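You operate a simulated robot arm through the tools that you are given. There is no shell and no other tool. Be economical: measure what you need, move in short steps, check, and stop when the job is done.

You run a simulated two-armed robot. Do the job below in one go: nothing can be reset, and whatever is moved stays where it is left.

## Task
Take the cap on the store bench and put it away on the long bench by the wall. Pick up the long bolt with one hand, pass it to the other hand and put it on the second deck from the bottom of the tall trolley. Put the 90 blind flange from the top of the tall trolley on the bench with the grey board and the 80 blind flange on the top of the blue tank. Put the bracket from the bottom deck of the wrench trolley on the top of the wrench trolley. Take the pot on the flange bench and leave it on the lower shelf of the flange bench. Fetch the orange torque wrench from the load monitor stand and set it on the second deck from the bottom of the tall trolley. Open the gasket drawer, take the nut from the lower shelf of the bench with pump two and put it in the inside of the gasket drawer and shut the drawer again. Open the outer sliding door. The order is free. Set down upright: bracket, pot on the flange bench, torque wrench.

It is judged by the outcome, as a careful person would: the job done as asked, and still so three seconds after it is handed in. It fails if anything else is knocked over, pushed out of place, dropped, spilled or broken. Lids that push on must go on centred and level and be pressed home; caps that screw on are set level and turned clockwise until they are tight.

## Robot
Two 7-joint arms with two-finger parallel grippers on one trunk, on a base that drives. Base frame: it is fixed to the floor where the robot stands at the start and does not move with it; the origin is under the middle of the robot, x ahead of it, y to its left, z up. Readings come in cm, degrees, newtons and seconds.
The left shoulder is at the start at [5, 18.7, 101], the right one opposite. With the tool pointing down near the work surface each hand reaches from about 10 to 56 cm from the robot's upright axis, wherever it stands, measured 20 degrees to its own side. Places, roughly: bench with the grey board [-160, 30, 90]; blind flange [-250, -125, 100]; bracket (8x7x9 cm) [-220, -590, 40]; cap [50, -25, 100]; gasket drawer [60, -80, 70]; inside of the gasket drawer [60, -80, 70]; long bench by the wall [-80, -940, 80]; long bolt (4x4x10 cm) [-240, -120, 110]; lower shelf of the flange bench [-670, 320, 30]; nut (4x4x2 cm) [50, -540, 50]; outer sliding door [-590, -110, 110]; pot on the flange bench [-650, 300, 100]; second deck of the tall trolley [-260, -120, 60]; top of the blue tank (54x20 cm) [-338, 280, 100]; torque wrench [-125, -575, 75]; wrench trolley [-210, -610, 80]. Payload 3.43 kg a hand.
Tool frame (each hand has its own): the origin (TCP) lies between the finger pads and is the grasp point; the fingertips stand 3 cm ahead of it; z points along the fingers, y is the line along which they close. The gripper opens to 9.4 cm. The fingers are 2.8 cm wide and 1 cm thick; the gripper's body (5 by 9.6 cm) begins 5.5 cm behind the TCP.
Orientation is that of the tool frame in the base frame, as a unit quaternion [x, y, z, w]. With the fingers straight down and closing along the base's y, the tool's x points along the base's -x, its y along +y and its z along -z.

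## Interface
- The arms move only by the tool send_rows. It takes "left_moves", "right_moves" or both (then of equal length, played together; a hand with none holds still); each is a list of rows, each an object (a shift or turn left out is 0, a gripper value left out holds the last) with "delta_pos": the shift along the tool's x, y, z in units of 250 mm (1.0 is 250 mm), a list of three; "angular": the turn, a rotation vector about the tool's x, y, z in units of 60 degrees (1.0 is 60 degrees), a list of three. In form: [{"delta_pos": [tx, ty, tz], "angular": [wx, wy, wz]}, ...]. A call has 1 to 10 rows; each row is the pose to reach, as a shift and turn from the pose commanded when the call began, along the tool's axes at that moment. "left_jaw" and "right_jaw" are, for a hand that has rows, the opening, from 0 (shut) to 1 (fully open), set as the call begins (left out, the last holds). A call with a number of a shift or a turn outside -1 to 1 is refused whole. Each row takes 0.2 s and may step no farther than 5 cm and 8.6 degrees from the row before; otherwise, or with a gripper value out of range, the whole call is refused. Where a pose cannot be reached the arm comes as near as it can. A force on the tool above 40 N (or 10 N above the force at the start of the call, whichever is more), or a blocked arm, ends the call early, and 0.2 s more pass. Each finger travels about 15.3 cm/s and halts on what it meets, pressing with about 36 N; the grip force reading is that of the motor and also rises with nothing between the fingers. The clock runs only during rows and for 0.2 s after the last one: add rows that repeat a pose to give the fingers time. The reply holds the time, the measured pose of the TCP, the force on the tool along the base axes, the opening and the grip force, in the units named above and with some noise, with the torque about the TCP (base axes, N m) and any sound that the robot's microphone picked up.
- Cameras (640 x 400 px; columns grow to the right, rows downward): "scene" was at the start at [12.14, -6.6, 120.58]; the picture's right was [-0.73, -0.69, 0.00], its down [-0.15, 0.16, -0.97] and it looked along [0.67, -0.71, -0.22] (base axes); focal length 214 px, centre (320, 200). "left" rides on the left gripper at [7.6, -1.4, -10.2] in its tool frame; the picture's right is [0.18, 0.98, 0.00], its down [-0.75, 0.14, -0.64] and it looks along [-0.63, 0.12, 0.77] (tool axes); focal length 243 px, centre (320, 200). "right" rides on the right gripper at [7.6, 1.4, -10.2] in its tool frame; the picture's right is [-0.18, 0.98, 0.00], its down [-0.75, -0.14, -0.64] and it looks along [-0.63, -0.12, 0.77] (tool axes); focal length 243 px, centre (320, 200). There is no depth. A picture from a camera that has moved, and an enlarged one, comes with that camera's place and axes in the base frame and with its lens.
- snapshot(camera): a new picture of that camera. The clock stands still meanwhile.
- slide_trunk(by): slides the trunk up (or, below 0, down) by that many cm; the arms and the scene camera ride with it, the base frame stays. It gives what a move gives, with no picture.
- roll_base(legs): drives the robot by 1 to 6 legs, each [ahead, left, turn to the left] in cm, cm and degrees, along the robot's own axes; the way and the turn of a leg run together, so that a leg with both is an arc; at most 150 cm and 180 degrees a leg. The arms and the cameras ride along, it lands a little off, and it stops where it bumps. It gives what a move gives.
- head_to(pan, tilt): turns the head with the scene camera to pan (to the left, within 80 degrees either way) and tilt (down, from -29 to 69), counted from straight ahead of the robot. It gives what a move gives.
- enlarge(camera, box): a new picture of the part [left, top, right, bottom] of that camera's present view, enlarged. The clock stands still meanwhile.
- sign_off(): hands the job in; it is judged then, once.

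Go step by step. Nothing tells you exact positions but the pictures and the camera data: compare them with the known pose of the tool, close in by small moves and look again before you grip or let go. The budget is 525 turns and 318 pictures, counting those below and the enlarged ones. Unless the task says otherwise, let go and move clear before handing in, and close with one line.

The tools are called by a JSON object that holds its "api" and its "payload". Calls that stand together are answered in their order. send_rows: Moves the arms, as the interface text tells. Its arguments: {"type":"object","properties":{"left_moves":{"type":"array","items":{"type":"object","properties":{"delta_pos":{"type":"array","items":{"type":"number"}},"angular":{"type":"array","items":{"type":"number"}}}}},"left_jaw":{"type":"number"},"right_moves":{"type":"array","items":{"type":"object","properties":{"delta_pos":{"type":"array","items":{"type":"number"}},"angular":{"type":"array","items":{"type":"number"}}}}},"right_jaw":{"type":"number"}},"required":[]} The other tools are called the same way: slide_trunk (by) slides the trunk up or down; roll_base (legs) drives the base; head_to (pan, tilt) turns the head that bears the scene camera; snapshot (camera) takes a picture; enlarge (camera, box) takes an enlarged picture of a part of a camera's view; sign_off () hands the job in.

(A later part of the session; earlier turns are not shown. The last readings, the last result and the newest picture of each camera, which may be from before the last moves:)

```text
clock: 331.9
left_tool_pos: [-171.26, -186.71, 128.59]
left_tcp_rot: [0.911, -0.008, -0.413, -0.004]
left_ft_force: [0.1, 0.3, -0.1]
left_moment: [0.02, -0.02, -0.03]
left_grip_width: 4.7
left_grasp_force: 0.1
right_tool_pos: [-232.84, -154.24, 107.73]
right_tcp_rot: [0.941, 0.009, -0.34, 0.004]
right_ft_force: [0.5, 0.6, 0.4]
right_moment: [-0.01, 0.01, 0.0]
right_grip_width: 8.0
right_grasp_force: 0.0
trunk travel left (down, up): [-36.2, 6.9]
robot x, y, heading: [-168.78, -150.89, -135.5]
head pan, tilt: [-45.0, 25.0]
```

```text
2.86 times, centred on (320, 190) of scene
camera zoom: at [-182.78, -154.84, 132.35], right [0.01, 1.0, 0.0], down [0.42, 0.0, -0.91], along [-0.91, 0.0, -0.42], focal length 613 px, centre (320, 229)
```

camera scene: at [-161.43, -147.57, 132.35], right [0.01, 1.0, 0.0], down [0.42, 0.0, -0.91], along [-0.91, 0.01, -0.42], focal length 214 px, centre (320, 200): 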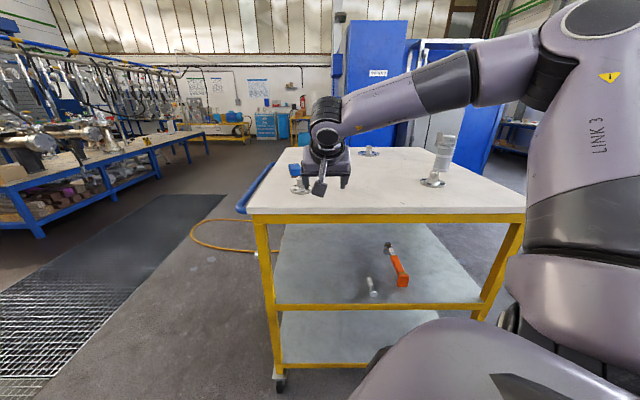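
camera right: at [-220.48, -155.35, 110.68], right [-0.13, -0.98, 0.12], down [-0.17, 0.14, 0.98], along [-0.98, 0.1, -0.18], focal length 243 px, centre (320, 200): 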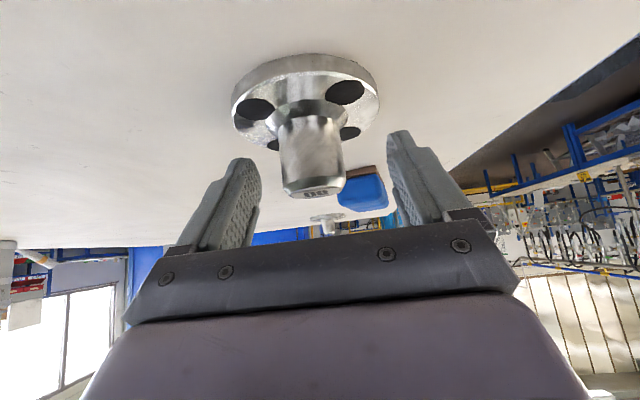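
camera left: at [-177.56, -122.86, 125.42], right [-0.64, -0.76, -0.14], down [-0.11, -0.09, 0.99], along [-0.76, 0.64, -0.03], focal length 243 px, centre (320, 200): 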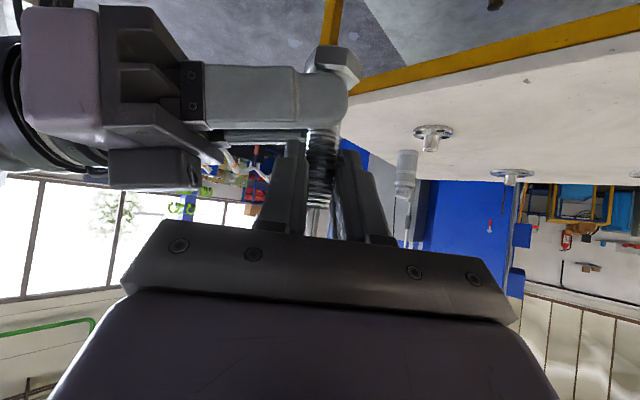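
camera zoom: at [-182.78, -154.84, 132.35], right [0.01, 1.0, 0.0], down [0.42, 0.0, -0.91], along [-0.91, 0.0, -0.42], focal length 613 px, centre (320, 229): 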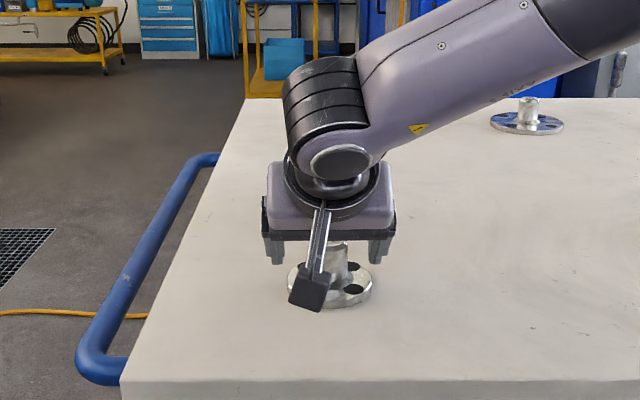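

{"api": "send_rows", "payload": {"right_moves": [{"delta_pos": [0.015, -0.016, 0.02]}, {"delta_pos": [0.03, -0.016, 0.04]}]}}

{"api": "send_rows", "payload": {"right_moves": [{"delta_pos": [0, 0, 0]}, {"delta_pos": [0, 0, 0]}, {"delta_pos": [0, 0, 0]}], "right_jaw": 0}}

{"api": "slide_trunk", "payload": {"by": 5}}

{"api": "snapshot", "payload": {"camera": "right"}}

```text
clock: 332.5
left_tool_pos: [-171.23, -186.62, 128.57]
left_tcp_rot: [0.911, -0.008, -0.412, -0.004]
left_ft_force: [-0.2, -0.5, 0.3]
left_moment: [0.01, 0.02, 0.0]
left_grip_width: 4.69
left_grasp_force: 0.0
right_tool_pos: [-232.88, -153.83, 106.46]
right_tcp_rot: [0.94, 0.007, -0.34, 0.004]
right_ft_force: [0.2, -0.8, 0.8]
right_moment: [-0.04, -0.02, 0.03]
right_grip_width: 8.0
right_grasp_force: 0.5
trunk travel left (down, up): [-36.2, 6.9]
robot x, y, heading: [-169.13, -151.08, -135.2]
head pan, tilt: [-45.0, 25.0]
```

```text
clock: 333.3
left_tool_pos: [-171.24, -186.63, 128.54]
left_tcp_rot: [0.911, -0.007, -0.413, -0.003]
left_ft_force: [-0.3, -0.8, 0.2]
left_moment: [0.01, -0.01, 0.01]
left_grip_width: 4.7
left_grasp_force: 0.2
right_tool_pos: [-232.81, -153.85, 106.44]
right_tcp_rot: [0.94, 0.007, -0.341, 0.004]
right_ft_force: [0.6, -2.5, 0.1]
right_moment: [-0.35, 0.07, 0.05]
right_grip_width: 7.77
right_grasp_force: 36.0
trunk travel left (down, up): [-36.2, 6.9]
robot x, y, heading: [-168.85, -150.87, -135.3]
head pan, tilt: [-45.0, 25.0]
```

```text
clock: 334.2
left_tool_pos: [-171.4, -186.73, 133.62]
left_tcp_rot: [0.911, -0.008, -0.412, -0.004]
left_ft_force: [-0.3, 0.1, 0.0]
left_moment: [0.01, 0.02, 0.0]
left_grip_width: 4.7
left_grasp_force: 0.2
right_tool_pos: [-232.95, -153.8, 111.46]
right_tcp_rot: [0.941, 0.007, -0.339, 0.003]
right_ft_force: [0.1, -0.1, -6.3]
right_moment: [0.01, 0.02, -0.02]
right_grip_width: 7.77
right_grasp_force: 36.5
trunk travel left (down, up): [-41.2, 1.9]
robot x, y, heading: [-169.5, -150.97, -135.4]
head pan, tilt: [-45.0, 25.0]
```

```text
161 pictures are left
camera right: at [-220.65, -154.98, 114.44], right [-0.13, -0.98, 0.12], down [-0.17, 0.14, 0.98], along [-0.98, 0.1, -0.19], focal length 243 px, centre (320, 200)
```

right: 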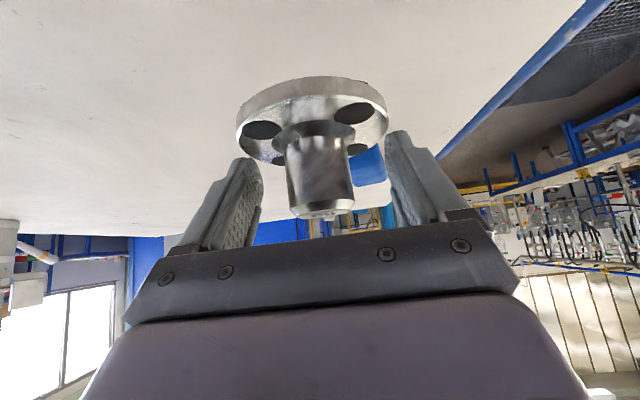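

The fingers caught the rim with only their tips. I'll set it back down, rise 1 cm and grip the knob instead.

{"api": "slide_trunk", "payload": {"by": -5}}

{"api": "send_rows", "payload": {"right_moves": [{"delta_pos": [0, 0, 0]}, {"delta_pos": [0, 0, 0]}, {"delta_pos": [-0.026, 0, -0.031]}, {"delta_pos": [-0.026, 0, -0.031]}], "right_jaw": 0.9}}

{"api": "send_rows", "payload": {"right_moves": [{"delta_pos": [0, 0, 0]}, {"delta_pos": [0, 0, 0]}, {"delta_pos": [0, 0, 0]}], "right_jaw": 0}}

{"api": "snapshot", "payload": {"camera": "right"}}

```text
clock: 335.1
left_tool_pos: [-171.3, -186.73, 128.57]
left_tcp_rot: [0.91, -0.007, -0.414, -0.003]
left_ft_force: [0.4, 0.2, 0.6]
left_moment: [-0.04, 0.0, -0.01]
left_grip_width: 4.72
left_grasp_force: 0.0
right_tool_pos: [-232.87, -153.75, 106.52]
right_tcp_rot: [0.94, 0.007, -0.342, 0.004]
right_ft_force: [-0.2, -0.6, -3.6]
right_moment: [0.01, -0.13, 0.01]
right_grip_width: 7.79
right_grasp_force: 35.9
trunk travel left (down, up): [-36.2, 6.9]
robot x, y, heading: [-168.98, -150.71, -135.5]
head pan, tilt: [-45.0, 25.0]
```

```text
clock: 336.1
left_tool_pos: [-171.28, -186.73, 128.54]
left_tcp_rot: [0.911, -0.008, -0.413, -0.004]
left_ft_force: [-0.2, 0.2, -0.5]
left_moment: [-0.03, 0.0, 0.02]
left_grip_width: 4.72
left_grasp_force: 0.2
right_tool_pos: [-232.8, -153.83, 107.6]
right_tcp_rot: [0.94, 0.007, -0.341, 0.003]
right_ft_force: [-0.2, 0.5, -0.2]
right_moment: [-0.03, 0.02, 0.0]
right_grip_width: 8.44
right_grasp_force: 0.1
trunk travel left (down, up): [-36.2, 6.9]
robot x, y, heading: [-169.25, -150.84, -135.1]
head pan, tilt: [-45.0, 25.0]
```

```text
clock: 336.9
left_tool_pos: [-171.3, -186.66, 128.57]
left_tcp_rot: [0.91, -0.008, -0.413, -0.004]
left_ft_force: [0.6, -0.5, 0.0]
left_moment: [-0.02, -0.01, 0.0]
left_grip_width: 4.71
left_grasp_force: 0.0
right_tool_pos: [-232.98, -153.71, 107.57]
right_tcp_rot: [0.94, 0.007, -0.341, 0.004]
right_ft_force: [0.5, -0.6, 1.0]
right_moment: [-0.01, -0.02, -0.01]
right_grip_width: 3.42
right_grasp_force: 35.8
trunk travel left (down, up): [-36.2, 6.9]
robot x, y, heading: [-169.34, -151.04, -135.3]
head pan, tilt: [-45.0, 25.0]
```

```text
160 pictures are left
camera right: at [-220.54, -155.0, 110.51], right [-0.13, -0.98, 0.12], down [-0.17, 0.14, 0.98], along [-0.98, 0.1, -0.18], focal length 243 px, centre (320, 200)
```

right: 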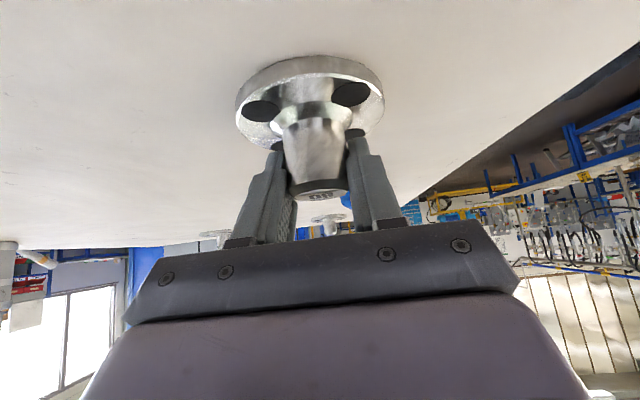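

Now gripping the knob (3.4 cm). Lift and retreat.

{"api": "slide_trunk", "payload": {"by": 6}}

{"api": "roll_base", "payload": {"legs": [[-25, 25, 0]]}}

{"api": "snapshot", "payload": {"camera": "right"}}

```text
clock: 337.9
left_tool_pos: [-171.35, -186.71, 134.63]
left_tcp_rot: [0.911, -0.008, -0.413, -0.004]
left_ft_force: [-0.2, -0.5, -0.6]
left_moment: [-0.01, 0.01, 0.04]
left_grip_width: 4.71
left_grasp_force: 0.1
right_tool_pos: [-232.95, -153.67, 113.56]
right_tcp_rot: [0.941, 0.007, -0.34, 0.003]
right_ft_force: [0.7, -0.1, -6.8]
right_moment: [0.0, -0.01, 0.01]
right_grip_width: 3.4
right_grasp_force: 35.4
trunk travel left (down, up): [-42.2, 0.9]
robot x, y, heading: [-169.13, -151.14, -135.2]
head pan, tilt: [-45.0, 25.0]
```

```text
clock: 340.2
left_tool_pos: [-135.16, -186.52, 134.55]
left_tcp_rot: [0.911, -0.007, -0.413, -0.004]
left_ft_force: [-0.6, -0.1, -0.3]
left_moment: [0.02, 0.03, 0.0]
left_grip_width: 4.66
left_grasp_force: 0.1
right_tool_pos: [-196.83, -153.71, 113.44]
right_tcp_rot: [0.94, 0.008, -0.34, 0.004]
right_ft_force: [0.1, 0.9, -6.8]
right_moment: [0.03, 0.01, -0.01]
right_grip_width: 3.39
right_grasp_force: 35.7
trunk travel left (down, up): [-42.2, 0.9]
robot x, y, heading: [-133.22, -151.18, -135.5]
head pan, tilt: [-45.0, 25.0]
```

```text
159 pictures are left
camera right: at [-184.57, -155.05, 116.48], right [-0.12, -0.98, 0.12], down [-0.17, 0.14, 0.98], along [-0.98, 0.1, -0.19], focal length 243 px, centre (320, 200)
```

right: 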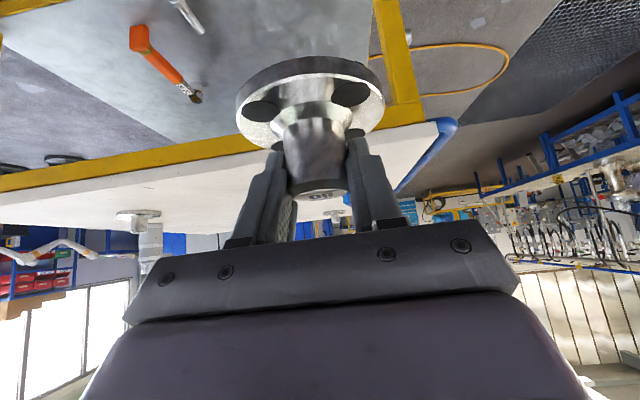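

The 80 is firmly held (6.8 N). I'll tuck the right hand in, turn the left hand outward, and rotate the robot for the 90.

{"api": "send_rows", "payload": {"right_moves": [{"delta_pos": [0.114, 0.078, -0.095], "angular": [-0.069, 0, -0.082]}, {"delta_pos": [0.228, 0.157, -0.19], "angular": [-0.137, 0, -0.165]}, {"delta_pos": [0.342, 0.235, -0.285], "angular": [-0.206, 0, -0.247]}, {"delta_pos": [0.455, 0.313, -0.381], "angular": [-0.274, 0, -0.329]}, {"delta_pos": [0.569, 0.391, -0.476], "angular": [-0.343, 0, -0.411]}, {"delta_pos": [0.683, 0.47, -0.571], "angular": [-0.411, 0, -0.494]}, {"delta_pos": [0.797, 0.548, -0.666], "angular": [-0.48, 0, -0.576]}], "left_moves": [{"angular": [-0.081, 0, -0.071]}, {"angular": [-0.161, 0, -0.141]}, {"angular": [-0.242, 0, -0.212]}, {"angular": [-0.322, 0, -0.282]}, {"angular": [-0.403, 0, -0.353]}, {"angular": [-0.483, 0, -0.423]}, {"angular": [-0.564, 0, -0.494]}]}}

{"api": "roll_base", "payload": {"legs": [[0, 0, -90]]}}

{"api": "head_to", "payload": {"pan": 40, "tilt": 25}}

{"api": "snapshot", "payload": {"camera": "scene"}}

```text
clock: 341.9
left_tool_pos: [-135.23, -186.71, 134.46]
left_tcp_rot: [0.844, 0.343, -0.383, 0.155]
left_ft_force: [-0.9, 0.0, 0.8]
left_moment: [-0.02, -0.02, 0.02]
left_grip_width: 4.69
left_grasp_force: 0.0
right_tool_pos: [-170.6, -167.15, 113.42]
right_tcp_rot: [0.866, 0.367, -0.313, 0.134]
right_ft_force: [0.0, -0.6, -6.0]
right_moment: [0.02, -0.01, -0.01]
right_grip_width: 3.4
right_grasp_force: 35.6
trunk travel left (down, up): [-42.2, 0.9]
robot x, y, heading: [-133.46, -151.0, -135.4]
head pan, tilt: [-45.0, 25.0]
```

```text
clock: 346.0
left_tool_pos: [-169.05, -150.77, 134.54]
left_tcp_rot: [0.847, -0.334, -0.385, -0.151]
left_ft_force: [-0.3, -0.6, 0.2]
left_moment: [0.0, 0.02, 0.02]
left_grip_width: 4.66
left_grasp_force: 0.0
right_tool_pos: [-151.15, -114.59, 113.56]
right_tcp_rot: [0.879, -0.332, -0.32, -0.121]
right_ft_force: [-0.4, -0.5, -6.4]
right_moment: [-0.01, 0.02, 0.0]
right_grip_width: 3.38
right_grasp_force: 36.1
trunk travel left (down, up): [-42.2, 0.9]
robot x, y, heading: [-133.18, -151.2, 137.7]
head pan, tilt: [-45.0, 25.0]
```

```text
clock: 347.6
left_tool_pos: [-169.02, -150.72, 134.58]
left_tcp_rot: [0.847, -0.334, -0.385, -0.151]
left_ft_force: [-0.4, -0.6, 0.4]
left_moment: [-0.01, 0.03, 0.0]
left_grip_width: 4.67
left_grasp_force: 0.0
right_tool_pos: [-151.23, -114.49, 113.57]
right_tcp_rot: [0.88, -0.331, -0.319, -0.119]
right_ft_force: [0.2, 0.0, -6.1]
right_moment: [0.0, 0.0, -0.01]
right_grip_width: 3.4
right_grasp_force: 36.0
trunk travel left (down, up): [-42.2, 0.9]
robot x, y, heading: [-133.06, -151.07, 137.9]
head pan, tilt: [40.0, 25.0]
```

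```text
158 pictures are left
camera scene: at [-146.95, -146.42, 138.34], right [0.04, 1.0, 0.0], down [0.42, -0.02, -0.91], along [-0.91, 0.04, -0.42], focal length 214 px, centre (320, 200)
```

scene: 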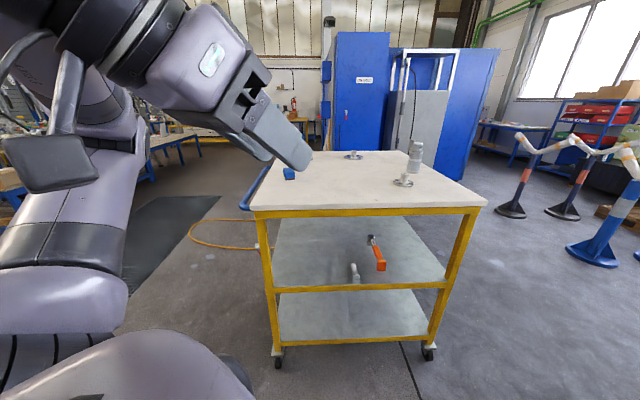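

{"api": "send_rows", "payload": {"left_moves": [{"delta_pos": [0.007, 0.099, 0.14], "angular": [-0.077, 0, -0.067]}, {"delta_pos": [0.013, 0.199, 0.28], "angular": [-0.154, 0, -0.135]}, {"delta_pos": [0.02, 0.298, 0.42], "angular": [-0.231, 0, -0.202]}, {"delta_pos": [0.027, 0.397, 0.56], "angular": [-0.308, 0, -0.27]}, {"delta_pos": [0.034, 0.496, 0.7], "angular": [-0.385, 0, -0.337]}, {"delta_pos": [0.04, 0.596, 0.84], "angular": [-0.462, 0, -0.405]}, {"delta_pos": [0.047, 0.695, 0.98], "angular": [-0.539, 0, -0.472]}], "left_jaw": 0.9}}

{"api": "snapshot", "payload": {"camera": "scene"}}

```text
clock: 349.1
left_tool_pos: [-193.83, -151.53, 117.29]
left_tcp_rot: [0.911, 0.0, -0.413, 0.001]
left_ft_force: [-0.7, -0.2, -0.6]
left_moment: [-0.01, 0.0, -0.03]
left_grip_width: 8.48
left_grasp_force: 0.1
right_tool_pos: [-151.4, -114.58, 113.5]
right_tcp_rot: [0.88, -0.331, -0.319, -0.119]
right_ft_force: [0.3, -0.6, -6.0]
right_moment: [-0.01, -0.02, 0.0]
right_grip_width: 3.37
right_grasp_force: 36.1
trunk travel left (down, up): [-42.2, 0.9]
robot x, y, heading: [-133.32, -150.76, 137.5]
head pan, tilt: [40.0, 25.0]
```

```text
157 pictures are left
camera scene: at [-147.01, -146.42, 138.33], right [0.04, 1.0, 0.0], down [0.42, -0.02, -0.91], along [-0.91, 0.04, -0.42], focal length 214 px, centre (320, 200)
```

scene: 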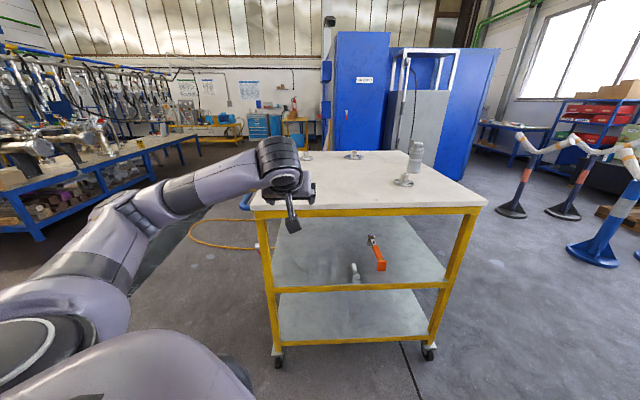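

{"api": "roll_base", "payload": {"legs": [[58, -5, 0]]}}

{"api": "snapshot", "payload": {"camera": "left"}}

{"api": "snapshot", "payload": {"camera": "scene"}}

```text
clock: 352.4
left_tool_pos: [-233.46, -110.34, 117.35]
left_tcp_rot: [0.91, 0.008, -0.414, 0.005]
left_ft_force: [-0.3, 0.5, -0.9]
left_moment: [0.01, 0.01, -0.01]
left_grip_width: 8.48
left_grasp_force: 0.0
right_tool_pos: [-191.48, -72.51, 113.57]
right_tcp_rot: [0.883, -0.323, -0.32, -0.116]
right_ft_force: [0.3, 0.0, -5.9]
right_moment: [-0.02, -0.02, -0.01]
right_grip_width: 3.37
right_grasp_force: 36.0
trunk travel left (down, up): [-42.2, 0.9]
robot x, y, heading: [-172.85, -108.82, 138.6]
head pan, tilt: [40.0, 25.0]
```

```text
156 pictures are left
camera left: at [-220.84, -108.76, 118.35], right [0.14, -0.98, -0.14], down [-0.01, -0.14, 0.99], along [-0.99, -0.14, -0.03], focal length 243 px, centre (320, 200)
```

left: 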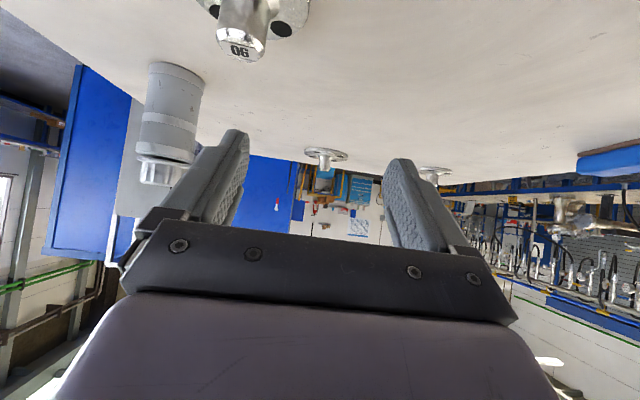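

```text
155 pictures are left
camera scene: at [-186.66, -104.39, 138.34], right [0.02, 1.0, 0.0], down [0.42, -0.01, -0.91], along [-0.91, 0.02, -0.42], focal length 214 px, centre (320, 200)
```

scene: 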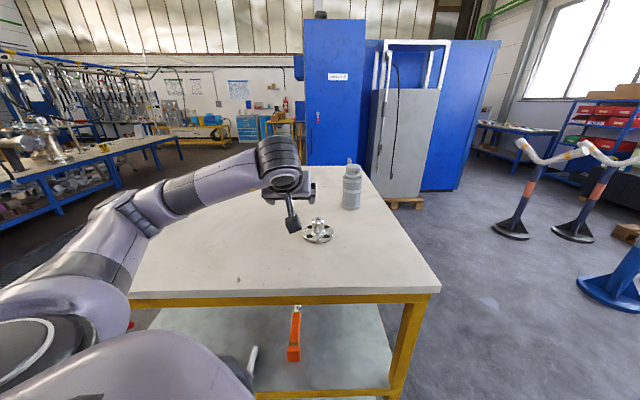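

Confirmed "90". Knob at about [-238.6, -103.9]. Aligning above and lowering.

{"api": "send_rows", "payload": {"left_moves": [{"delta_pos": [-0.06, -0.13, 0.07]}, {"delta_pos": [-0.118, -0.26, 0.136]}, {"delta_pos": [-0.03, -0.26, 0.21]}, {"delta_pos": [0.044, -0.26, 0.276]}]}}

{"api": "snapshot", "payload": {"camera": "left"}}

```text
clock: 353.4
left_tool_pos: [-238.02, -103.97, 112.04]
left_tcp_rot: [0.91, 0.008, -0.414, 0.004]
left_ft_force: [0.5, 0.2, 0.1]
left_moment: [0.0, 0.0, 0.02]
left_grip_width: 8.46
left_grasp_force: 0.0
right_tool_pos: [-191.52, -72.52, 113.64]
right_tcp_rot: [0.883, -0.322, -0.321, -0.116]
right_ft_force: [0.3, -0.2, -7.8]
right_moment: [0.02, -0.03, 0.03]
right_grip_width: 3.4
right_grasp_force: 35.8
trunk travel left (down, up): [-42.2, 0.9]
robot x, y, heading: [-172.81, -108.73, 138.7]
head pan, tilt: [40.0, 25.0]
```

```text
154 pictures are left
camera left: at [-225.48, -102.36, 112.93], right [0.14, -0.98, -0.14], down [-0.01, -0.14, 0.99], along [-0.99, -0.14, -0.03], focal length 243 px, centre (320, 200)
```

left: 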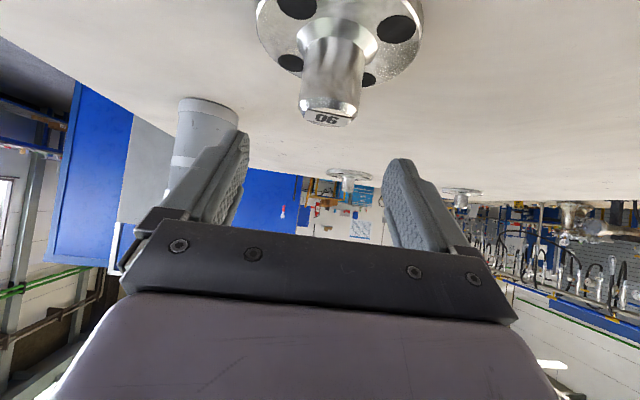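

{"api": "send_rows", "payload": {"left_moves": [{"delta_pos": [0.056, 0, 0.073]}, {"delta_pos": [0.112, 0.002, 0.145]}]}}

{"api": "send_rows", "payload": {"left_moves": [{"delta_pos": [0, 0, 0]}, {"delta_pos": [0, 0, 0]}, {"delta_pos": [0, 0, 0]}], "left_jaw": 0}}

{"api": "snapshot", "payload": {"camera": "left"}}

```text
clock: 354.1
left_tool_pos: [-238.97, -104.22, 107.27]
left_tcp_rot: [0.911, 0.008, -0.413, 0.004]
left_ft_force: [0.1, 0.0, -1.1]
left_moment: [0.0, 0.01, 0.01]
left_grip_width: 8.43
left_grasp_force: 0.1
right_tool_pos: [-191.45, -72.64, 113.55]
right_tcp_rot: [0.883, -0.323, -0.32, -0.117]
right_ft_force: [0.0, 0.4, -6.5]
right_moment: [-0.03, 0.02, -0.01]
right_grip_width: 3.37
right_grasp_force: 36.3
trunk travel left (down, up): [-42.2, 0.9]
robot x, y, heading: [-173.23, -108.82, 138.7]
head pan, tilt: [40.0, 25.0]
```

```text
clock: 354.9
left_tool_pos: [-238.92, -104.17, 107.4]
left_tcp_rot: [0.91, 0.008, -0.414, 0.005]
left_ft_force: [1.2, 3.2, 0.1]
left_moment: [0.23, 0.22, -0.1]
left_grip_width: 3.52
left_grasp_force: 36.7
right_tool_pos: [-191.5, -72.58, 113.52]
right_tcp_rot: [0.883, -0.324, -0.32, -0.116]
right_ft_force: [0.8, 0.2, -6.1]
right_moment: [0.02, 0.02, 0.0]
right_grip_width: 3.37
right_grasp_force: 36.4
trunk travel left (down, up): [-42.2, 0.9]
robot x, y, heading: [-172.75, -108.55, 138.7]
head pan, tilt: [40.0, 25.0]
```

```text
153 pictures are left
camera left: at [-226.31, -102.61, 108.25], right [0.14, -0.98, -0.14], down [-0.01, -0.14, 0.99], along [-0.99, -0.13, -0.03], focal length 243 px, centre (320, 200)
```

left: 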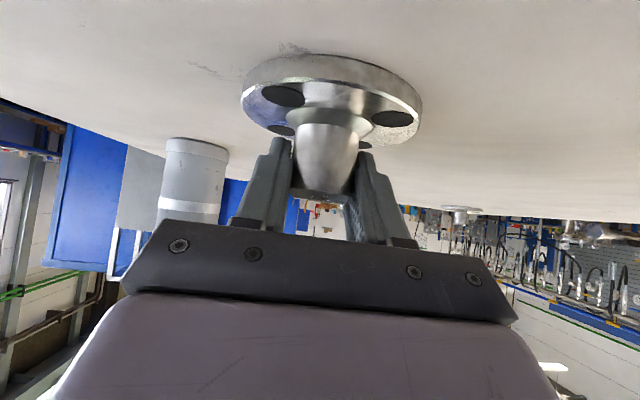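

Knob held (3.5 cm). Lifting with the arm and backing off.

{"api": "send_rows", "payload": {"left_moves": [{"delta_pos": [-0.06, 0, -0.052]}, {"delta_pos": [-0.12, 0, -0.105]}, {"delta_pos": [-0.18, 0, -0.157]}]}}

{"api": "roll_base", "payload": {"legs": [[-29, -26, 0]]}}

{"api": "head_to", "payload": {"pan": -40, "tilt": 20}}

{"api": "snapshot", "payload": {"camera": "scene"}}

```text
clock: 355.6
left_tool_pos: [-238.87, -104.08, 113.59]
left_tcp_rot: [0.911, 0.007, -0.412, 0.004]
left_ft_force: [0.2, -0.1, -7.4]
left_moment: [-0.01, 0.0, 0.02]
left_grip_width: 3.55
left_grasp_force: 36.5
right_tool_pos: [-191.55, -72.58, 113.49]
right_tcp_rot: [0.884, -0.323, -0.319, -0.115]
right_ft_force: [0.4, -0.6, -6.2]
right_moment: [0.0, 0.02, -0.01]
right_grip_width: 3.39
right_grasp_force: 36.2
trunk travel left (down, up): [-42.2, 0.9]
robot x, y, heading: [-172.82, -108.39, 138.7]
head pan, tilt: [40.0, 25.0]
```

```text
clock: 358.1
left_tool_pos: [-199.59, -103.84, 113.62]
left_tcp_rot: [0.911, 0.011, -0.413, 0.006]
left_ft_force: [0.1, 1.2, -6.7]
left_moment: [-0.01, -0.01, 0.01]
left_grip_width: 3.56
left_grasp_force: 35.9
right_tool_pos: [-152.52, -71.93, 113.54]
right_tcp_rot: [0.885, -0.319, -0.32, -0.115]
right_ft_force: [0.0, 0.2, -6.6]
right_moment: [0.0, -0.04, 0.0]
right_grip_width: 3.38
right_grasp_force: 36.2
trunk travel left (down, up): [-42.2, 0.9]
robot x, y, heading: [-133.85, -108.24, 139.0]
head pan, tilt: [40.0, 25.0]
```

```text
clock: 359.6
left_tool_pos: [-199.69, -104.03, 113.46]
left_tcp_rot: [0.911, 0.011, -0.412, 0.006]
left_ft_force: [0.4, 0.1, -6.7]
left_moment: [0.05, -0.01, -0.01]
left_grip_width: 3.52
left_grasp_force: 36.3
right_tool_pos: [-152.56, -72.06, 113.56]
right_tcp_rot: [0.884, -0.32, -0.32, -0.116]
right_ft_force: [0.4, -0.3, -5.7]
right_moment: [0.0, -0.02, 0.03]
right_grip_width: 3.37
right_grasp_force: 36.1
trunk travel left (down, up): [-42.2, 0.9]
robot x, y, heading: [-133.51, -107.93, 139.0]
head pan, tilt: [-40.0, 20.0]
```

```text
152 pictures are left
camera scene: at [-139.77, -94.75, 139.14], right [0.99, 0.16, 0.0], down [0.06, -0.34, -0.94], along [-0.15, 0.93, -0.34], focal length 214 px, centre (320, 200)
```

scene: 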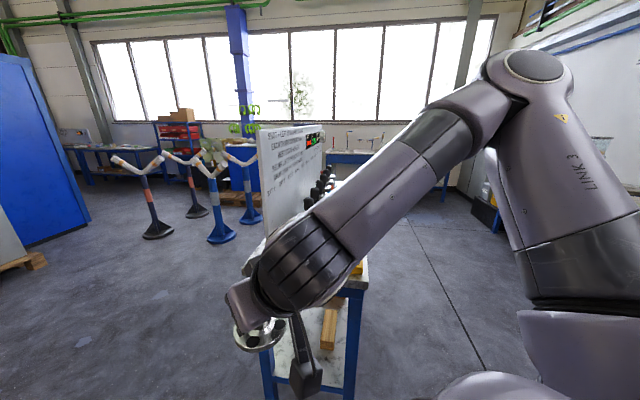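

The grey board stands on the bench to my right (SE corner near [-136, -38]). I'll go round to its east side, facing west, and look for a free spot.

{"api": "roll_base", "payload": {"legs": [[-48, -41, 0], [0, 0, 41], [0, -75, 0]]}}

{"api": "head_to", "payload": {"pan": -15, "tilt": 25}}

{"api": "snapshot", "payload": {"camera": "scene"}}

```text
clock: 368.7
left_tool_pos: [-122.7, -72.6, 113.45]
left_tcp_rot: [0.854, 0.318, -0.386, 0.145]
left_ft_force: [-0.4, -0.9, -7.2]
left_moment: [-0.02, -0.02, 0.01]
left_grip_width: 3.5
left_grasp_force: 35.6
right_tool_pos: [-106.58, -17.97, 113.5]
right_tcp_rot: [0.94, -0.002, -0.341, 0.0]
right_ft_force: [0.1, -0.2, -6.6]
right_moment: [-0.04, -0.04, -0.02]
right_grip_width: 3.39
right_grasp_force: 36.1
trunk travel left (down, up): [-42.2, 0.9]
robot x, y, heading: [-69.09, -34.08, 178.4]
head pan, tilt: [-40.0, 20.0]
```

```text
clock: 369.6
left_tool_pos: [-122.84, -72.61, 113.6]
left_tcp_rot: [0.853, 0.318, -0.386, 0.146]
left_ft_force: [0.8, 0.3, -6.8]
left_moment: [0.0, 0.02, -0.03]
left_grip_width: 3.46
left_grasp_force: 36.6
right_tool_pos: [-106.67, -18.08, 113.46]
right_tcp_rot: [0.941, -0.003, -0.34, 0.0]
right_ft_force: [0.2, -0.5, -6.2]
right_moment: [-0.02, 0.01, 0.01]
right_grip_width: 3.39
right_grasp_force: 36.6
trunk travel left (down, up): [-42.2, 0.9]
robot x, y, heading: [-69.39, -33.52, 178.6]
head pan, tilt: [-15.0, 25.0]
```

```text
151 pictures are left
camera scene: at [-84.08, -30.82, 138.33], right [0.28, 0.96, 0.0], down [0.41, -0.12, -0.91], along [-0.87, 0.26, -0.42], focal length 214 px, centre (320, 200)
```

scene: 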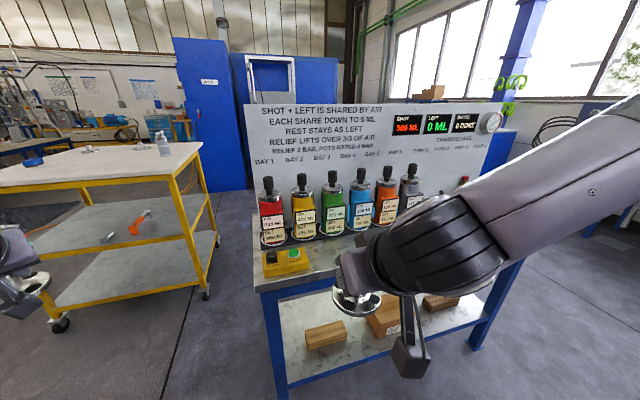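

{"api": "roll_base", "payload": {"legs": [[0, -48, 1.4]]}}

{"api": "head_to", "payload": {"pan": 5, "tilt": 30}}

{"api": "snapshot", "payload": {"camera": "scene"}}

{"api": "snapshot", "payload": {"camera": "left"}}

```text
clock: 372.5
left_tool_pos: [-121.06, -25.8, 113.55]
left_tcp_rot: [0.849, 0.331, -0.384, 0.151]
left_ft_force: [0.1, 0.1, -7.6]
left_moment: [0.01, -0.06, 0.03]
left_grip_width: 3.45
left_grasp_force: 36.1
right_tool_pos: [-106.71, 29.35, 113.55]
right_tcp_rot: [0.94, 0.013, -0.34, 0.005]
right_ft_force: [-0.3, 0.4, -6.0]
right_moment: [-0.03, 0.02, 0.03]
right_grip_width: 3.36
right_grasp_force: 35.6
trunk travel left (down, up): [-42.2, 0.9]
robot x, y, heading: [-69.01, 14.96, -179.9]
head pan, tilt: [-15.0, 25.0]
```

```text
clock: 373.3
left_tool_pos: [-120.96, -25.82, 113.52]
left_tcp_rot: [0.849, 0.331, -0.383, 0.151]
left_ft_force: [0.3, -1.0, -7.8]
left_moment: [-0.05, -0.06, 0.0]
left_grip_width: 3.45
left_grasp_force: 36.0
right_tool_pos: [-106.77, 29.23, 113.42]
right_tcp_rot: [0.94, 0.014, -0.34, 0.006]
right_ft_force: [1.2, 0.8, -7.3]
right_moment: [0.0, 0.01, 0.01]
right_grip_width: 3.39
right_grasp_force: 35.9
trunk travel left (down, up): [-42.2, 0.9]
robot x, y, heading: [-68.56, 14.78, -179.8]
head pan, tilt: [5.0, 30.0]
```

```text
150 pictures are left
camera scene: at [-83.82, 13.98, 137.53], right [-0.09, 1.0, 0.0], down [0.5, 0.05, -0.87], along [-0.86, -0.08, -0.5], focal length 214 px, centre (320, 200)
```

scene: 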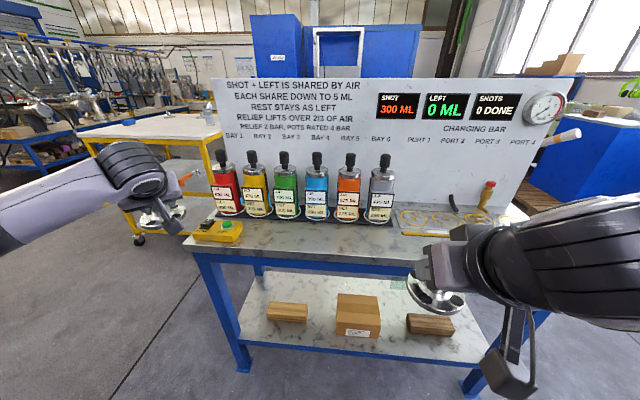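

```text
149 pictures are left
camera left: at [-112.8, -16.18, 114.43], right [0.76, -0.64, -0.14], down [0.08, -0.11, 0.99], along [-0.65, -0.76, -0.03], focal length 243 px, centre (320, 200)
```

left: 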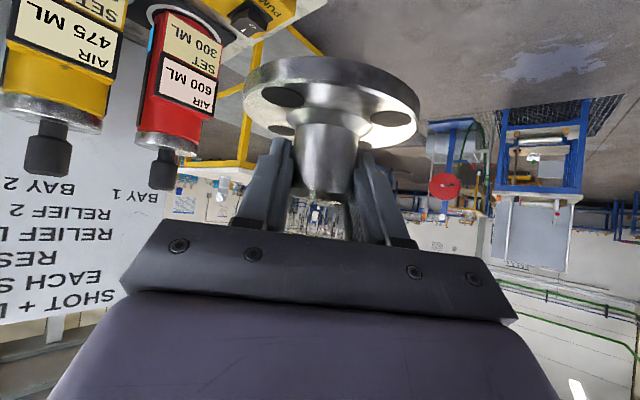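

The front strip (x -134 to -152) before the bottles is clear. I'll swing the left hand (90 flange) forward to about y = 2.

{"api": "send_rows", "payload": {"left_moves": [{"delta_pos": [0.09, -0.089, -0.103], "angular": [0.077, 0, 0.067]}, {"delta_pos": [0.179, -0.179, -0.206], "angular": [0.154, 0, 0.135]}, {"delta_pos": [0.269, -0.268, -0.309], "angular": [0.231, 0, 0.202]}, {"delta_pos": [0.358, -0.358, -0.413], "angular": [0.308, 0, 0.27]}, {"delta_pos": [0.448, -0.447, -0.516], "angular": [0.385, 0, 0.337]}, {"delta_pos": [0.537, -0.537, -0.619], "angular": [0.462, 0, 0.405]}, {"delta_pos": [0.627, -0.626, -0.722], "angular": [0.539, 0, 0.472]}]}}

{"api": "snapshot", "payload": {"camera": "scene"}}

```text
clock: 374.9
left_tool_pos: [-114.02, 1.72, 113.6]
left_tcp_rot: [0.912, -0.002, -0.411, 0.0]
left_ft_force: [-0.4, 0.0, -7.5]
left_moment: [0.03, -0.03, 0.06]
left_grip_width: 3.42
left_grasp_force: 36.0
right_tool_pos: [-106.81, 29.44, 113.63]
right_tcp_rot: [0.94, 0.012, -0.34, 0.005]
right_ft_force: [-0.1, 0.2, -6.4]
right_moment: [0.02, -0.01, 0.06]
right_grip_width: 3.36
right_grasp_force: 36.3
trunk travel left (down, up): [-42.2, 0.9]
robot x, y, heading: [-68.35, 14.68, -179.6]
head pan, tilt: [5.0, 30.0]
```

```text
148 pictures are left
camera scene: at [-83.81, 14.11, 137.53], right [-0.09, 1.0, 0.0], down [0.5, 0.05, -0.87], along [-0.86, -0.08, -0.5], focal length 214 px, centre (320, 200)
```

scene: 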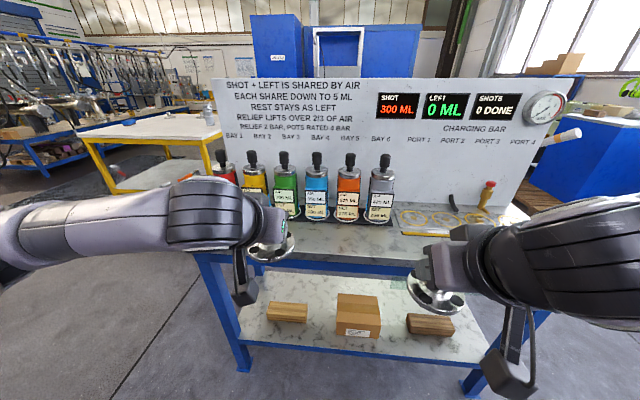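

{"api": "roll_base", "payload": {"legs": [[22, 0, 0]]}}

{"api": "snapshot", "payload": {"camera": "left"}}

{"api": "snapshot", "payload": {"camera": "scene"}}

```text
clock: 376.6
left_tool_pos: [-136.02, 1.61, 113.49]
left_tcp_rot: [0.911, -0.004, -0.412, -0.001]
left_ft_force: [-0.5, -0.8, -6.9]
left_moment: [-0.02, -0.02, 0.01]
left_grip_width: 3.43
left_grasp_force: 36.5
right_tool_pos: [-128.58, 29.32, 113.54]
right_tcp_rot: [0.94, 0.012, -0.34, 0.005]
right_ft_force: [-0.1, -0.1, -6.5]
right_moment: [0.0, -0.01, 0.02]
right_grip_width: 3.38
right_grasp_force: 36.7
trunk travel left (down, up): [-42.2, 0.9]
robot x, y, heading: [-90.95, 14.47, -179.7]
head pan, tilt: [5.0, 30.0]
```

```text
147 pictures are left
camera left: at [-123.37, 2.9, 114.5], right [0.11, -0.98, -0.14], down [-0.02, -0.14, 0.99], along [-0.99, -0.11, -0.03], focal length 243 px, centre (320, 200)
```

left: 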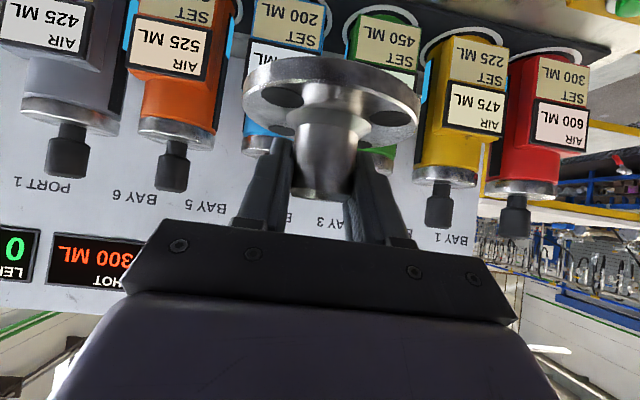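

```text
146 pictures are left
camera scene: at [-105.76, 13.96, 137.52], right [-0.09, 1.0, 0.0], down [0.5, 0.05, -0.87], along [-0.86, -0.08, -0.5], focal length 214 px, centre (320, 200)
```

scene: 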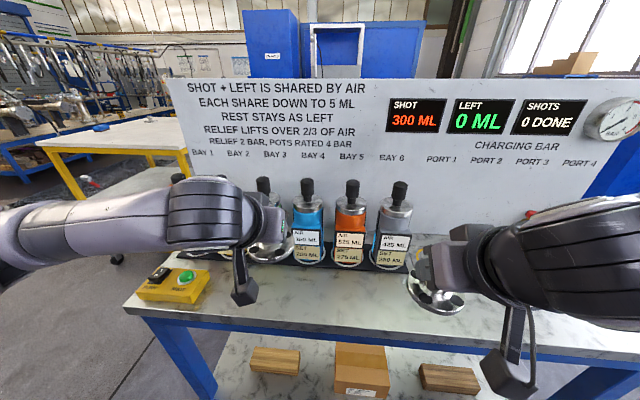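

{"api": "send_rows", "payload": {"left_moves": [{"delta_pos": [-0.08, 0, 0.09]}, {"delta_pos": [-0.157, 0, 0.181]}, {"delta_pos": [-0.017, 0, 0.302]}, {"delta_pos": [0.123, 0, 0.424]}, {"delta_pos": [0.263, 0, 0.545]}, {"delta_pos": [0.402, 0, 0.666]}]}}

{"api": "snapshot", "payload": {"camera": "left"}}

{"api": "enlarge", "payload": {"camera": "scene", "box": [160, 170, 420, 332]}}

```text
clock: 378.0
left_tool_pos: [-141.69, 1.67, 94.92]
left_tcp_rot: [0.911, -0.003, -0.412, -0.001]
left_ft_force: [0.5, 0.1, -7.3]
left_moment: [-0.05, -0.02, 0.01]
left_grip_width: 3.41
left_grasp_force: 36.3
right_tool_pos: [-128.52, 29.36, 113.42]
right_tcp_rot: [0.941, 0.012, -0.339, 0.005]
right_ft_force: [-0.7, -0.2, -6.6]
right_moment: [-0.01, 0.01, -0.01]
right_grip_width: 3.37
right_grasp_force: 36.4
trunk travel left (down, up): [-42.2, 0.9]
robot x, y, heading: [-90.53, 14.51, -179.5]
head pan, tilt: [5.0, 30.0]
```

```text
145 pictures are left
camera left: at [-129.18, 3.0, 95.99], right [0.11, -0.98, -0.14], down [-0.02, -0.14, 0.99], along [-0.99, -0.11, -0.03], focal length 243 px, centre (320, 200)
```

left: 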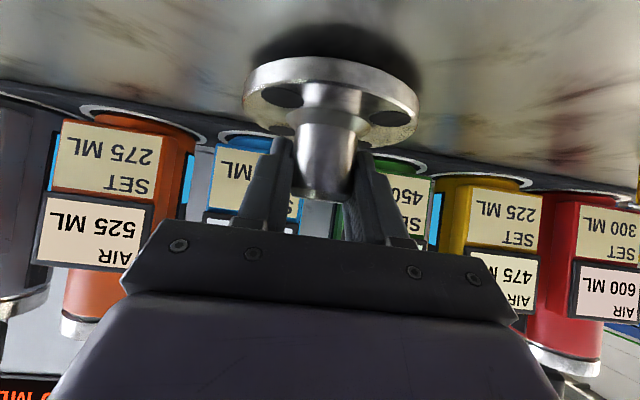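

```text
2.46 times, centred on (290, 251) of scene
camera zoom: at [-105.72, 13.95, 137.53], right [-0.09, 1.0, 0.0], down [0.5, 0.05, -0.87], along [-0.86, -0.08, -0.5], focal length 528 px, centre (394, 74)
```

zoom: 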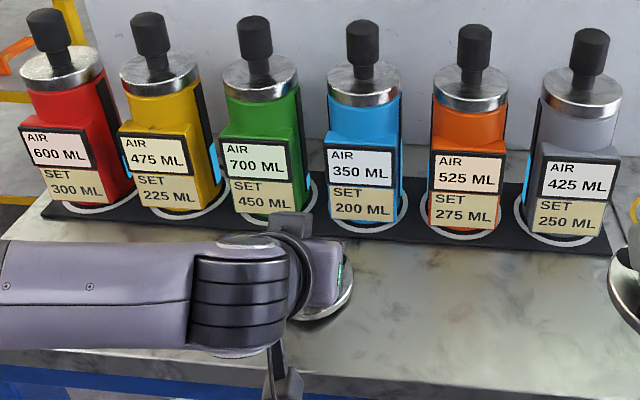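

{"api": "send_rows", "payload": {"left_moves": [{"delta_pos": [0.03, 0, 0.026]}, {"delta_pos": [0.06, 0, 0.052]}, {"delta_pos": [0.075, 0, 0.065]}, {"delta_pos": [0.09, 0, 0.078]}, {"delta_pos": [0.102, 0, 0.089]}]}}

{"api": "snapshot", "payload": {"camera": "left"}}

```text
clock: 378.7
left_tool_pos: [-142.47, 1.9, 94.39]
left_tcp_rot: [0.905, -0.003, -0.426, -0.004]
left_ft_force: [6.5, -2.6, 14.2]
left_moment: [-0.04, -0.54, -0.14]
left_grip_width: 3.48
left_grasp_force: 36.2
right_tool_pos: [-128.38, 29.28, 113.45]
right_tcp_rot: [0.941, 0.011, -0.338, 0.003]
right_ft_force: [-1.4, 0.1, -6.8]
right_moment: [0.01, 0.0, 0.0]
right_grip_width: 3.38
right_grasp_force: 35.3
trunk travel left (down, up): [-42.2, 0.9]
robot x, y, heading: [-90.57, 14.49, -179.5]
head pan, tilt: [5.0, 30.0]
stopped in row 3 (left hand): the force on the tool passed its limit (the readings are from after the stop); the commanded pose is now the measured one
```

```text
143 pictures are left
camera left: at [-129.72, 3.1, 94.87], right [0.11, -0.98, -0.15], down [0.02, -0.15, 0.99], along [-0.99, -0.11, 0.0], focal length 243 px, centre (320, 200)
```

left: 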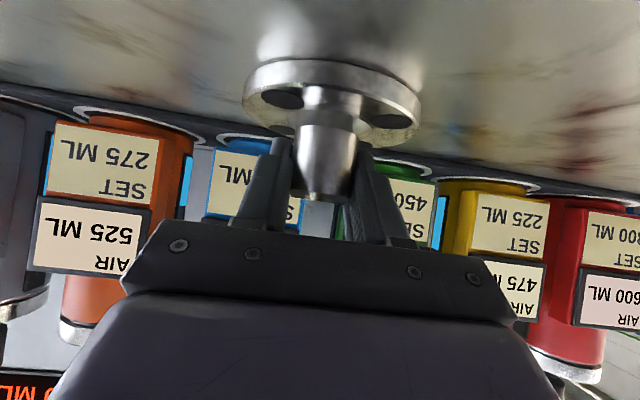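

Contact with the bench. Easing, then releasing the knob.

{"api": "send_rows", "payload": {"left_moves": [{"delta_pos": [0, 0, 0], "angular": [0, 0.025, 0]}, {"delta_pos": [0, 0, 0], "angular": [0, 0.025, 0]}]}}

{"api": "enlarge", "payload": {"camera": "left", "box": [200, 20, 460, 220]}}

```text
clock: 379.3
left_tool_pos: [-142.39, 1.83, 94.24]
left_tcp_rot: [0.91, -0.003, -0.416, -0.004]
left_ft_force: [-5.9, 0.9, 17.5]
left_moment: [-0.15, 0.38, -0.13]
left_grip_width: 3.45
left_grasp_force: 36.2
right_tool_pos: [-128.31, 29.24, 113.5]
right_tcp_rot: [0.94, 0.012, -0.34, 0.005]
right_ft_force: [0.6, 0.4, -5.8]
right_moment: [0.02, 0.0, 0.0]
right_grip_width: 3.4
right_grasp_force: 35.3
trunk travel left (down, up): [-42.2, 0.9]
robot x, y, heading: [-90.63, 14.56, -180.0]
head pan, tilt: [5.0, 30.0]
```

```text
2.00 times, centred on (330, 120) of left
camera zoom: at [-129.74, 3.1, 95.18], right [0.11, -0.98, -0.14], down [-0.01, -0.15, 0.99], along [-0.99, -0.11, -0.03], focal length 485 px, centre (300, 360)
```

zoom: 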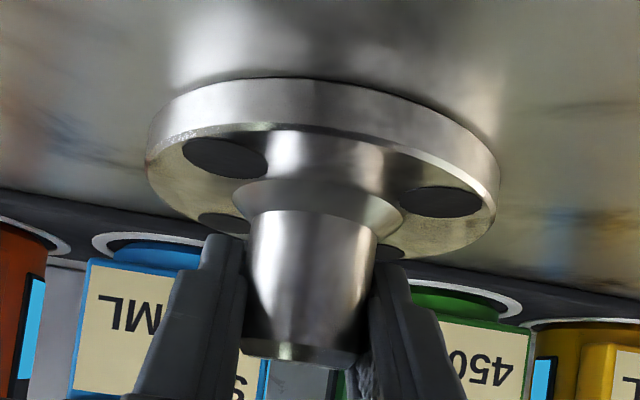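

The disc is seated. Opening and backing out along the fingers.

{"api": "send_rows", "payload": {"left_moves": [{"delta_pos": [0, 0, 0]}, {"delta_pos": [0, 0, 0]}, {"delta_pos": [-0.02, 0, -0.1]}, {"delta_pos": [-0.04, 0, -0.25]}, {"delta_pos": [-0.08, 0, -0.42]}, {"delta_pos": [-0.2, 0, -0.55]}], "left_jaw": 0.65}}

{"api": "roll_base", "payload": {"legs": [[-25, 0, 0]]}}

{"api": "snapshot", "payload": {"camera": "scene"}}

```text
clock: 380.7
left_tool_pos: [-135.49, 1.49, 106.67]
left_tcp_rot: [0.912, -0.002, -0.41, -0.002]
left_ft_force: [1.0, 0.0, -0.9]
left_moment: [0.01, 0.02, 0.01]
left_grip_width: 6.11
left_grasp_force: 0.1
right_tool_pos: [-128.38, 29.29, 113.46]
right_tcp_rot: [0.941, 0.012, -0.339, 0.005]
right_ft_force: [0.2, 0.2, -6.0]
right_moment: [-0.01, -0.03, -0.02]
right_grip_width: 3.37
right_grasp_force: 36.6
trunk travel left (down, up): [-42.2, 0.9]
robot x, y, heading: [-90.92, 15.0, -179.8]
head pan, tilt: [5.0, 30.0]
```

```text
clock: 382.5
left_tool_pos: [-110.86, 1.51, 106.68]
left_tcp_rot: [0.911, -0.002, -0.412, -0.003]
left_ft_force: [0.5, 0.5, -0.4]
left_moment: [0.01, -0.01, 0.05]
left_grip_width: 6.1
left_grasp_force: 0.1
right_tool_pos: [-103.75, 29.35, 113.48]
right_tcp_rot: [0.94, 0.011, -0.341, 0.004]
right_ft_force: [0.2, -0.1, -5.8]
right_moment: [-0.03, -0.01, 0.02]
right_grip_width: 3.37
right_grasp_force: 35.4
trunk travel left (down, up): [-42.2, 0.9]
robot x, y, heading: [-65.93, 14.79, -180.0]
head pan, tilt: [5.0, 30.0]
```

```text
141 pictures are left
camera scene: at [-80.91, 14.04, 137.55], right [-0.09, 1.0, 0.0], down [0.5, 0.05, -0.87], along [-0.86, -0.08, -0.5], focal length 214 px, centre (320, 200)
```

scene: 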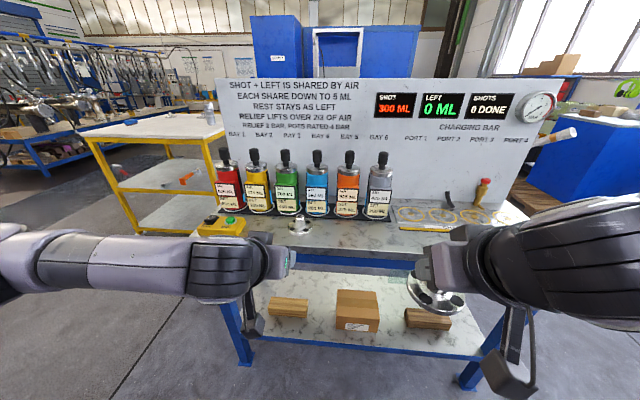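

The 90 is on the bench. Now to the blue tank with the 80: look north-west first.

{"api": "roll_base", "payload": {"legs": [[0, -125, 0]]}}

{"api": "head_to", "payload": {"pan": -30, "tilt": 15}}

{"api": "snapshot", "payload": {"camera": "scene"}}

```text
clock: 388.7
left_tool_pos: [-111.52, 125.42, 106.76]
left_tcp_rot: [0.911, -0.001, -0.412, -0.002]
left_ft_force: [0.7, -0.1, -0.6]
left_moment: [0.0, 0.0, -0.02]
left_grip_width: 6.14
left_grasp_force: 0.1
right_tool_pos: [-104.49, 153.3, 113.51]
right_tcp_rot: [0.941, 0.013, -0.339, 0.005]
right_ft_force: [-0.3, -0.3, -6.6]
right_moment: [0.04, 0.0, -0.03]
right_grip_width: 3.34
right_grasp_force: 36.6
trunk travel left (down, up): [-42.2, 0.9]
robot x, y, heading: [-66.42, 138.89, -179.9]
head pan, tilt: [5.0, 30.0]
```

```text
clock: 389.7
left_tool_pos: [-111.61, 125.43, 106.68]
left_tcp_rot: [0.911, -0.002, -0.411, -0.002]
left_ft_force: [0.3, 0.0, -0.5]
left_moment: [-0.04, 0.01, -0.01]
left_grip_width: 6.1
left_grasp_force: 0.0
right_tool_pos: [-104.6, 153.2, 113.47]
right_tcp_rot: [0.941, 0.012, -0.339, 0.005]
right_ft_force: [0.0, 0.1, -7.0]
right_moment: [0.03, 0.0, 0.01]
right_grip_width: 3.35
right_grasp_force: 36.2
trunk travel left (down, up): [-42.2, 0.9]
robot x, y, heading: [-67.02, 138.83, -179.6]
head pan, tilt: [-30.0, 15.0]
```

```text
140 pictures are left
camera scene: at [-80.76, 143.4, 139.96], right [0.49, 0.87, 0.0], down [0.23, -0.13, -0.97], along [-0.84, 0.48, -0.26], focal length 214 px, centre (320, 200)
```

scene: 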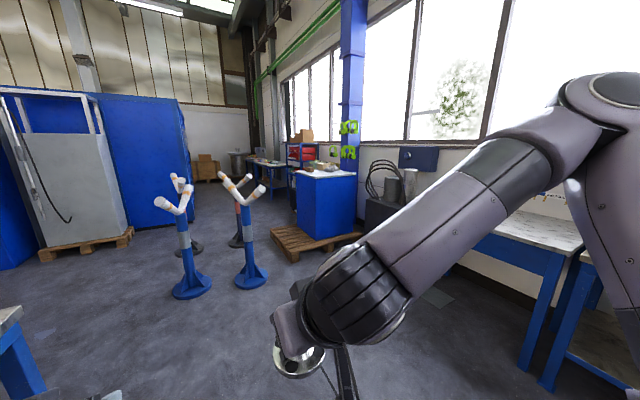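

{"api": "roll_base", "payload": {"legs": [[100, -60, 0]]}}

{"api": "head_to", "payload": {"pan": -40, "tilt": 25}}

{"api": "snapshot", "payload": {"camera": "scene"}}

```text
clock: 395.7
left_tool_pos: [-211.97, 183.88, 106.72]
left_tcp_rot: [0.912, 0.005, -0.411, 0.0]
left_ft_force: [0.3, 0.4, 0.5]
left_moment: [0.0, 0.01, -0.02]
left_grip_width: 6.13
left_grasp_force: 0.1
right_tool_pos: [-205.22, 211.7, 113.46]
right_tcp_rot: [0.94, 0.019, -0.34, 0.007]
right_ft_force: [0.5, 0.2, -5.3]
right_moment: [-0.02, -0.01, -0.02]
right_grip_width: 3.37
right_grasp_force: 35.8
trunk travel left (down, up): [-42.2, 0.9]
robot x, y, heading: [-166.99, 197.85, -178.9]
head pan, tilt: [-30.0, 15.0]
```

```text
clock: 396.4
left_tool_pos: [-211.77, 183.99, 106.74]
left_tcp_rot: [0.911, 0.004, -0.412, 0.0]
left_ft_force: [0.2, 0.2, -0.6]
left_moment: [-0.01, 0.01, 0.0]
left_grip_width: 6.14
left_grasp_force: 0.0
right_tool_pos: [-205.16, 211.81, 113.42]
right_tcp_rot: [0.94, 0.019, -0.34, 0.008]
right_ft_force: [-0.2, -0.4, -6.1]
right_moment: [0.01, 0.01, -0.02]
right_grip_width: 3.36
right_grasp_force: 36.5
trunk travel left (down, up): [-42.2, 0.9]
robot x, y, heading: [-166.85, 197.63, -178.8]
head pan, tilt: [-40.0, 25.0]
```

```text
139 pictures are left
camera scene: at [-180.32, 203.5, 138.34], right [0.63, 0.78, 0.0], down [0.33, -0.27, -0.91], along [-0.71, 0.57, -0.42], focal length 214 px, centre (320, 200)
```

scene: 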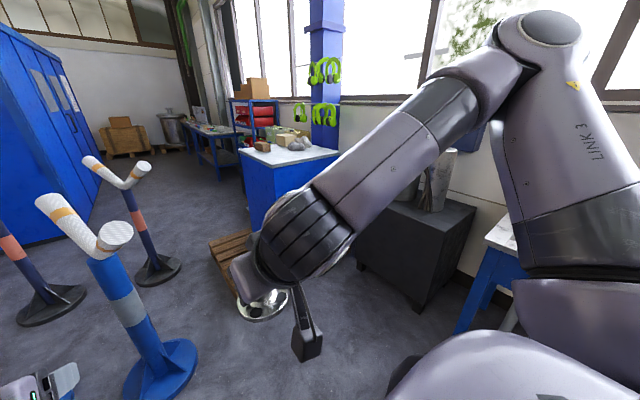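

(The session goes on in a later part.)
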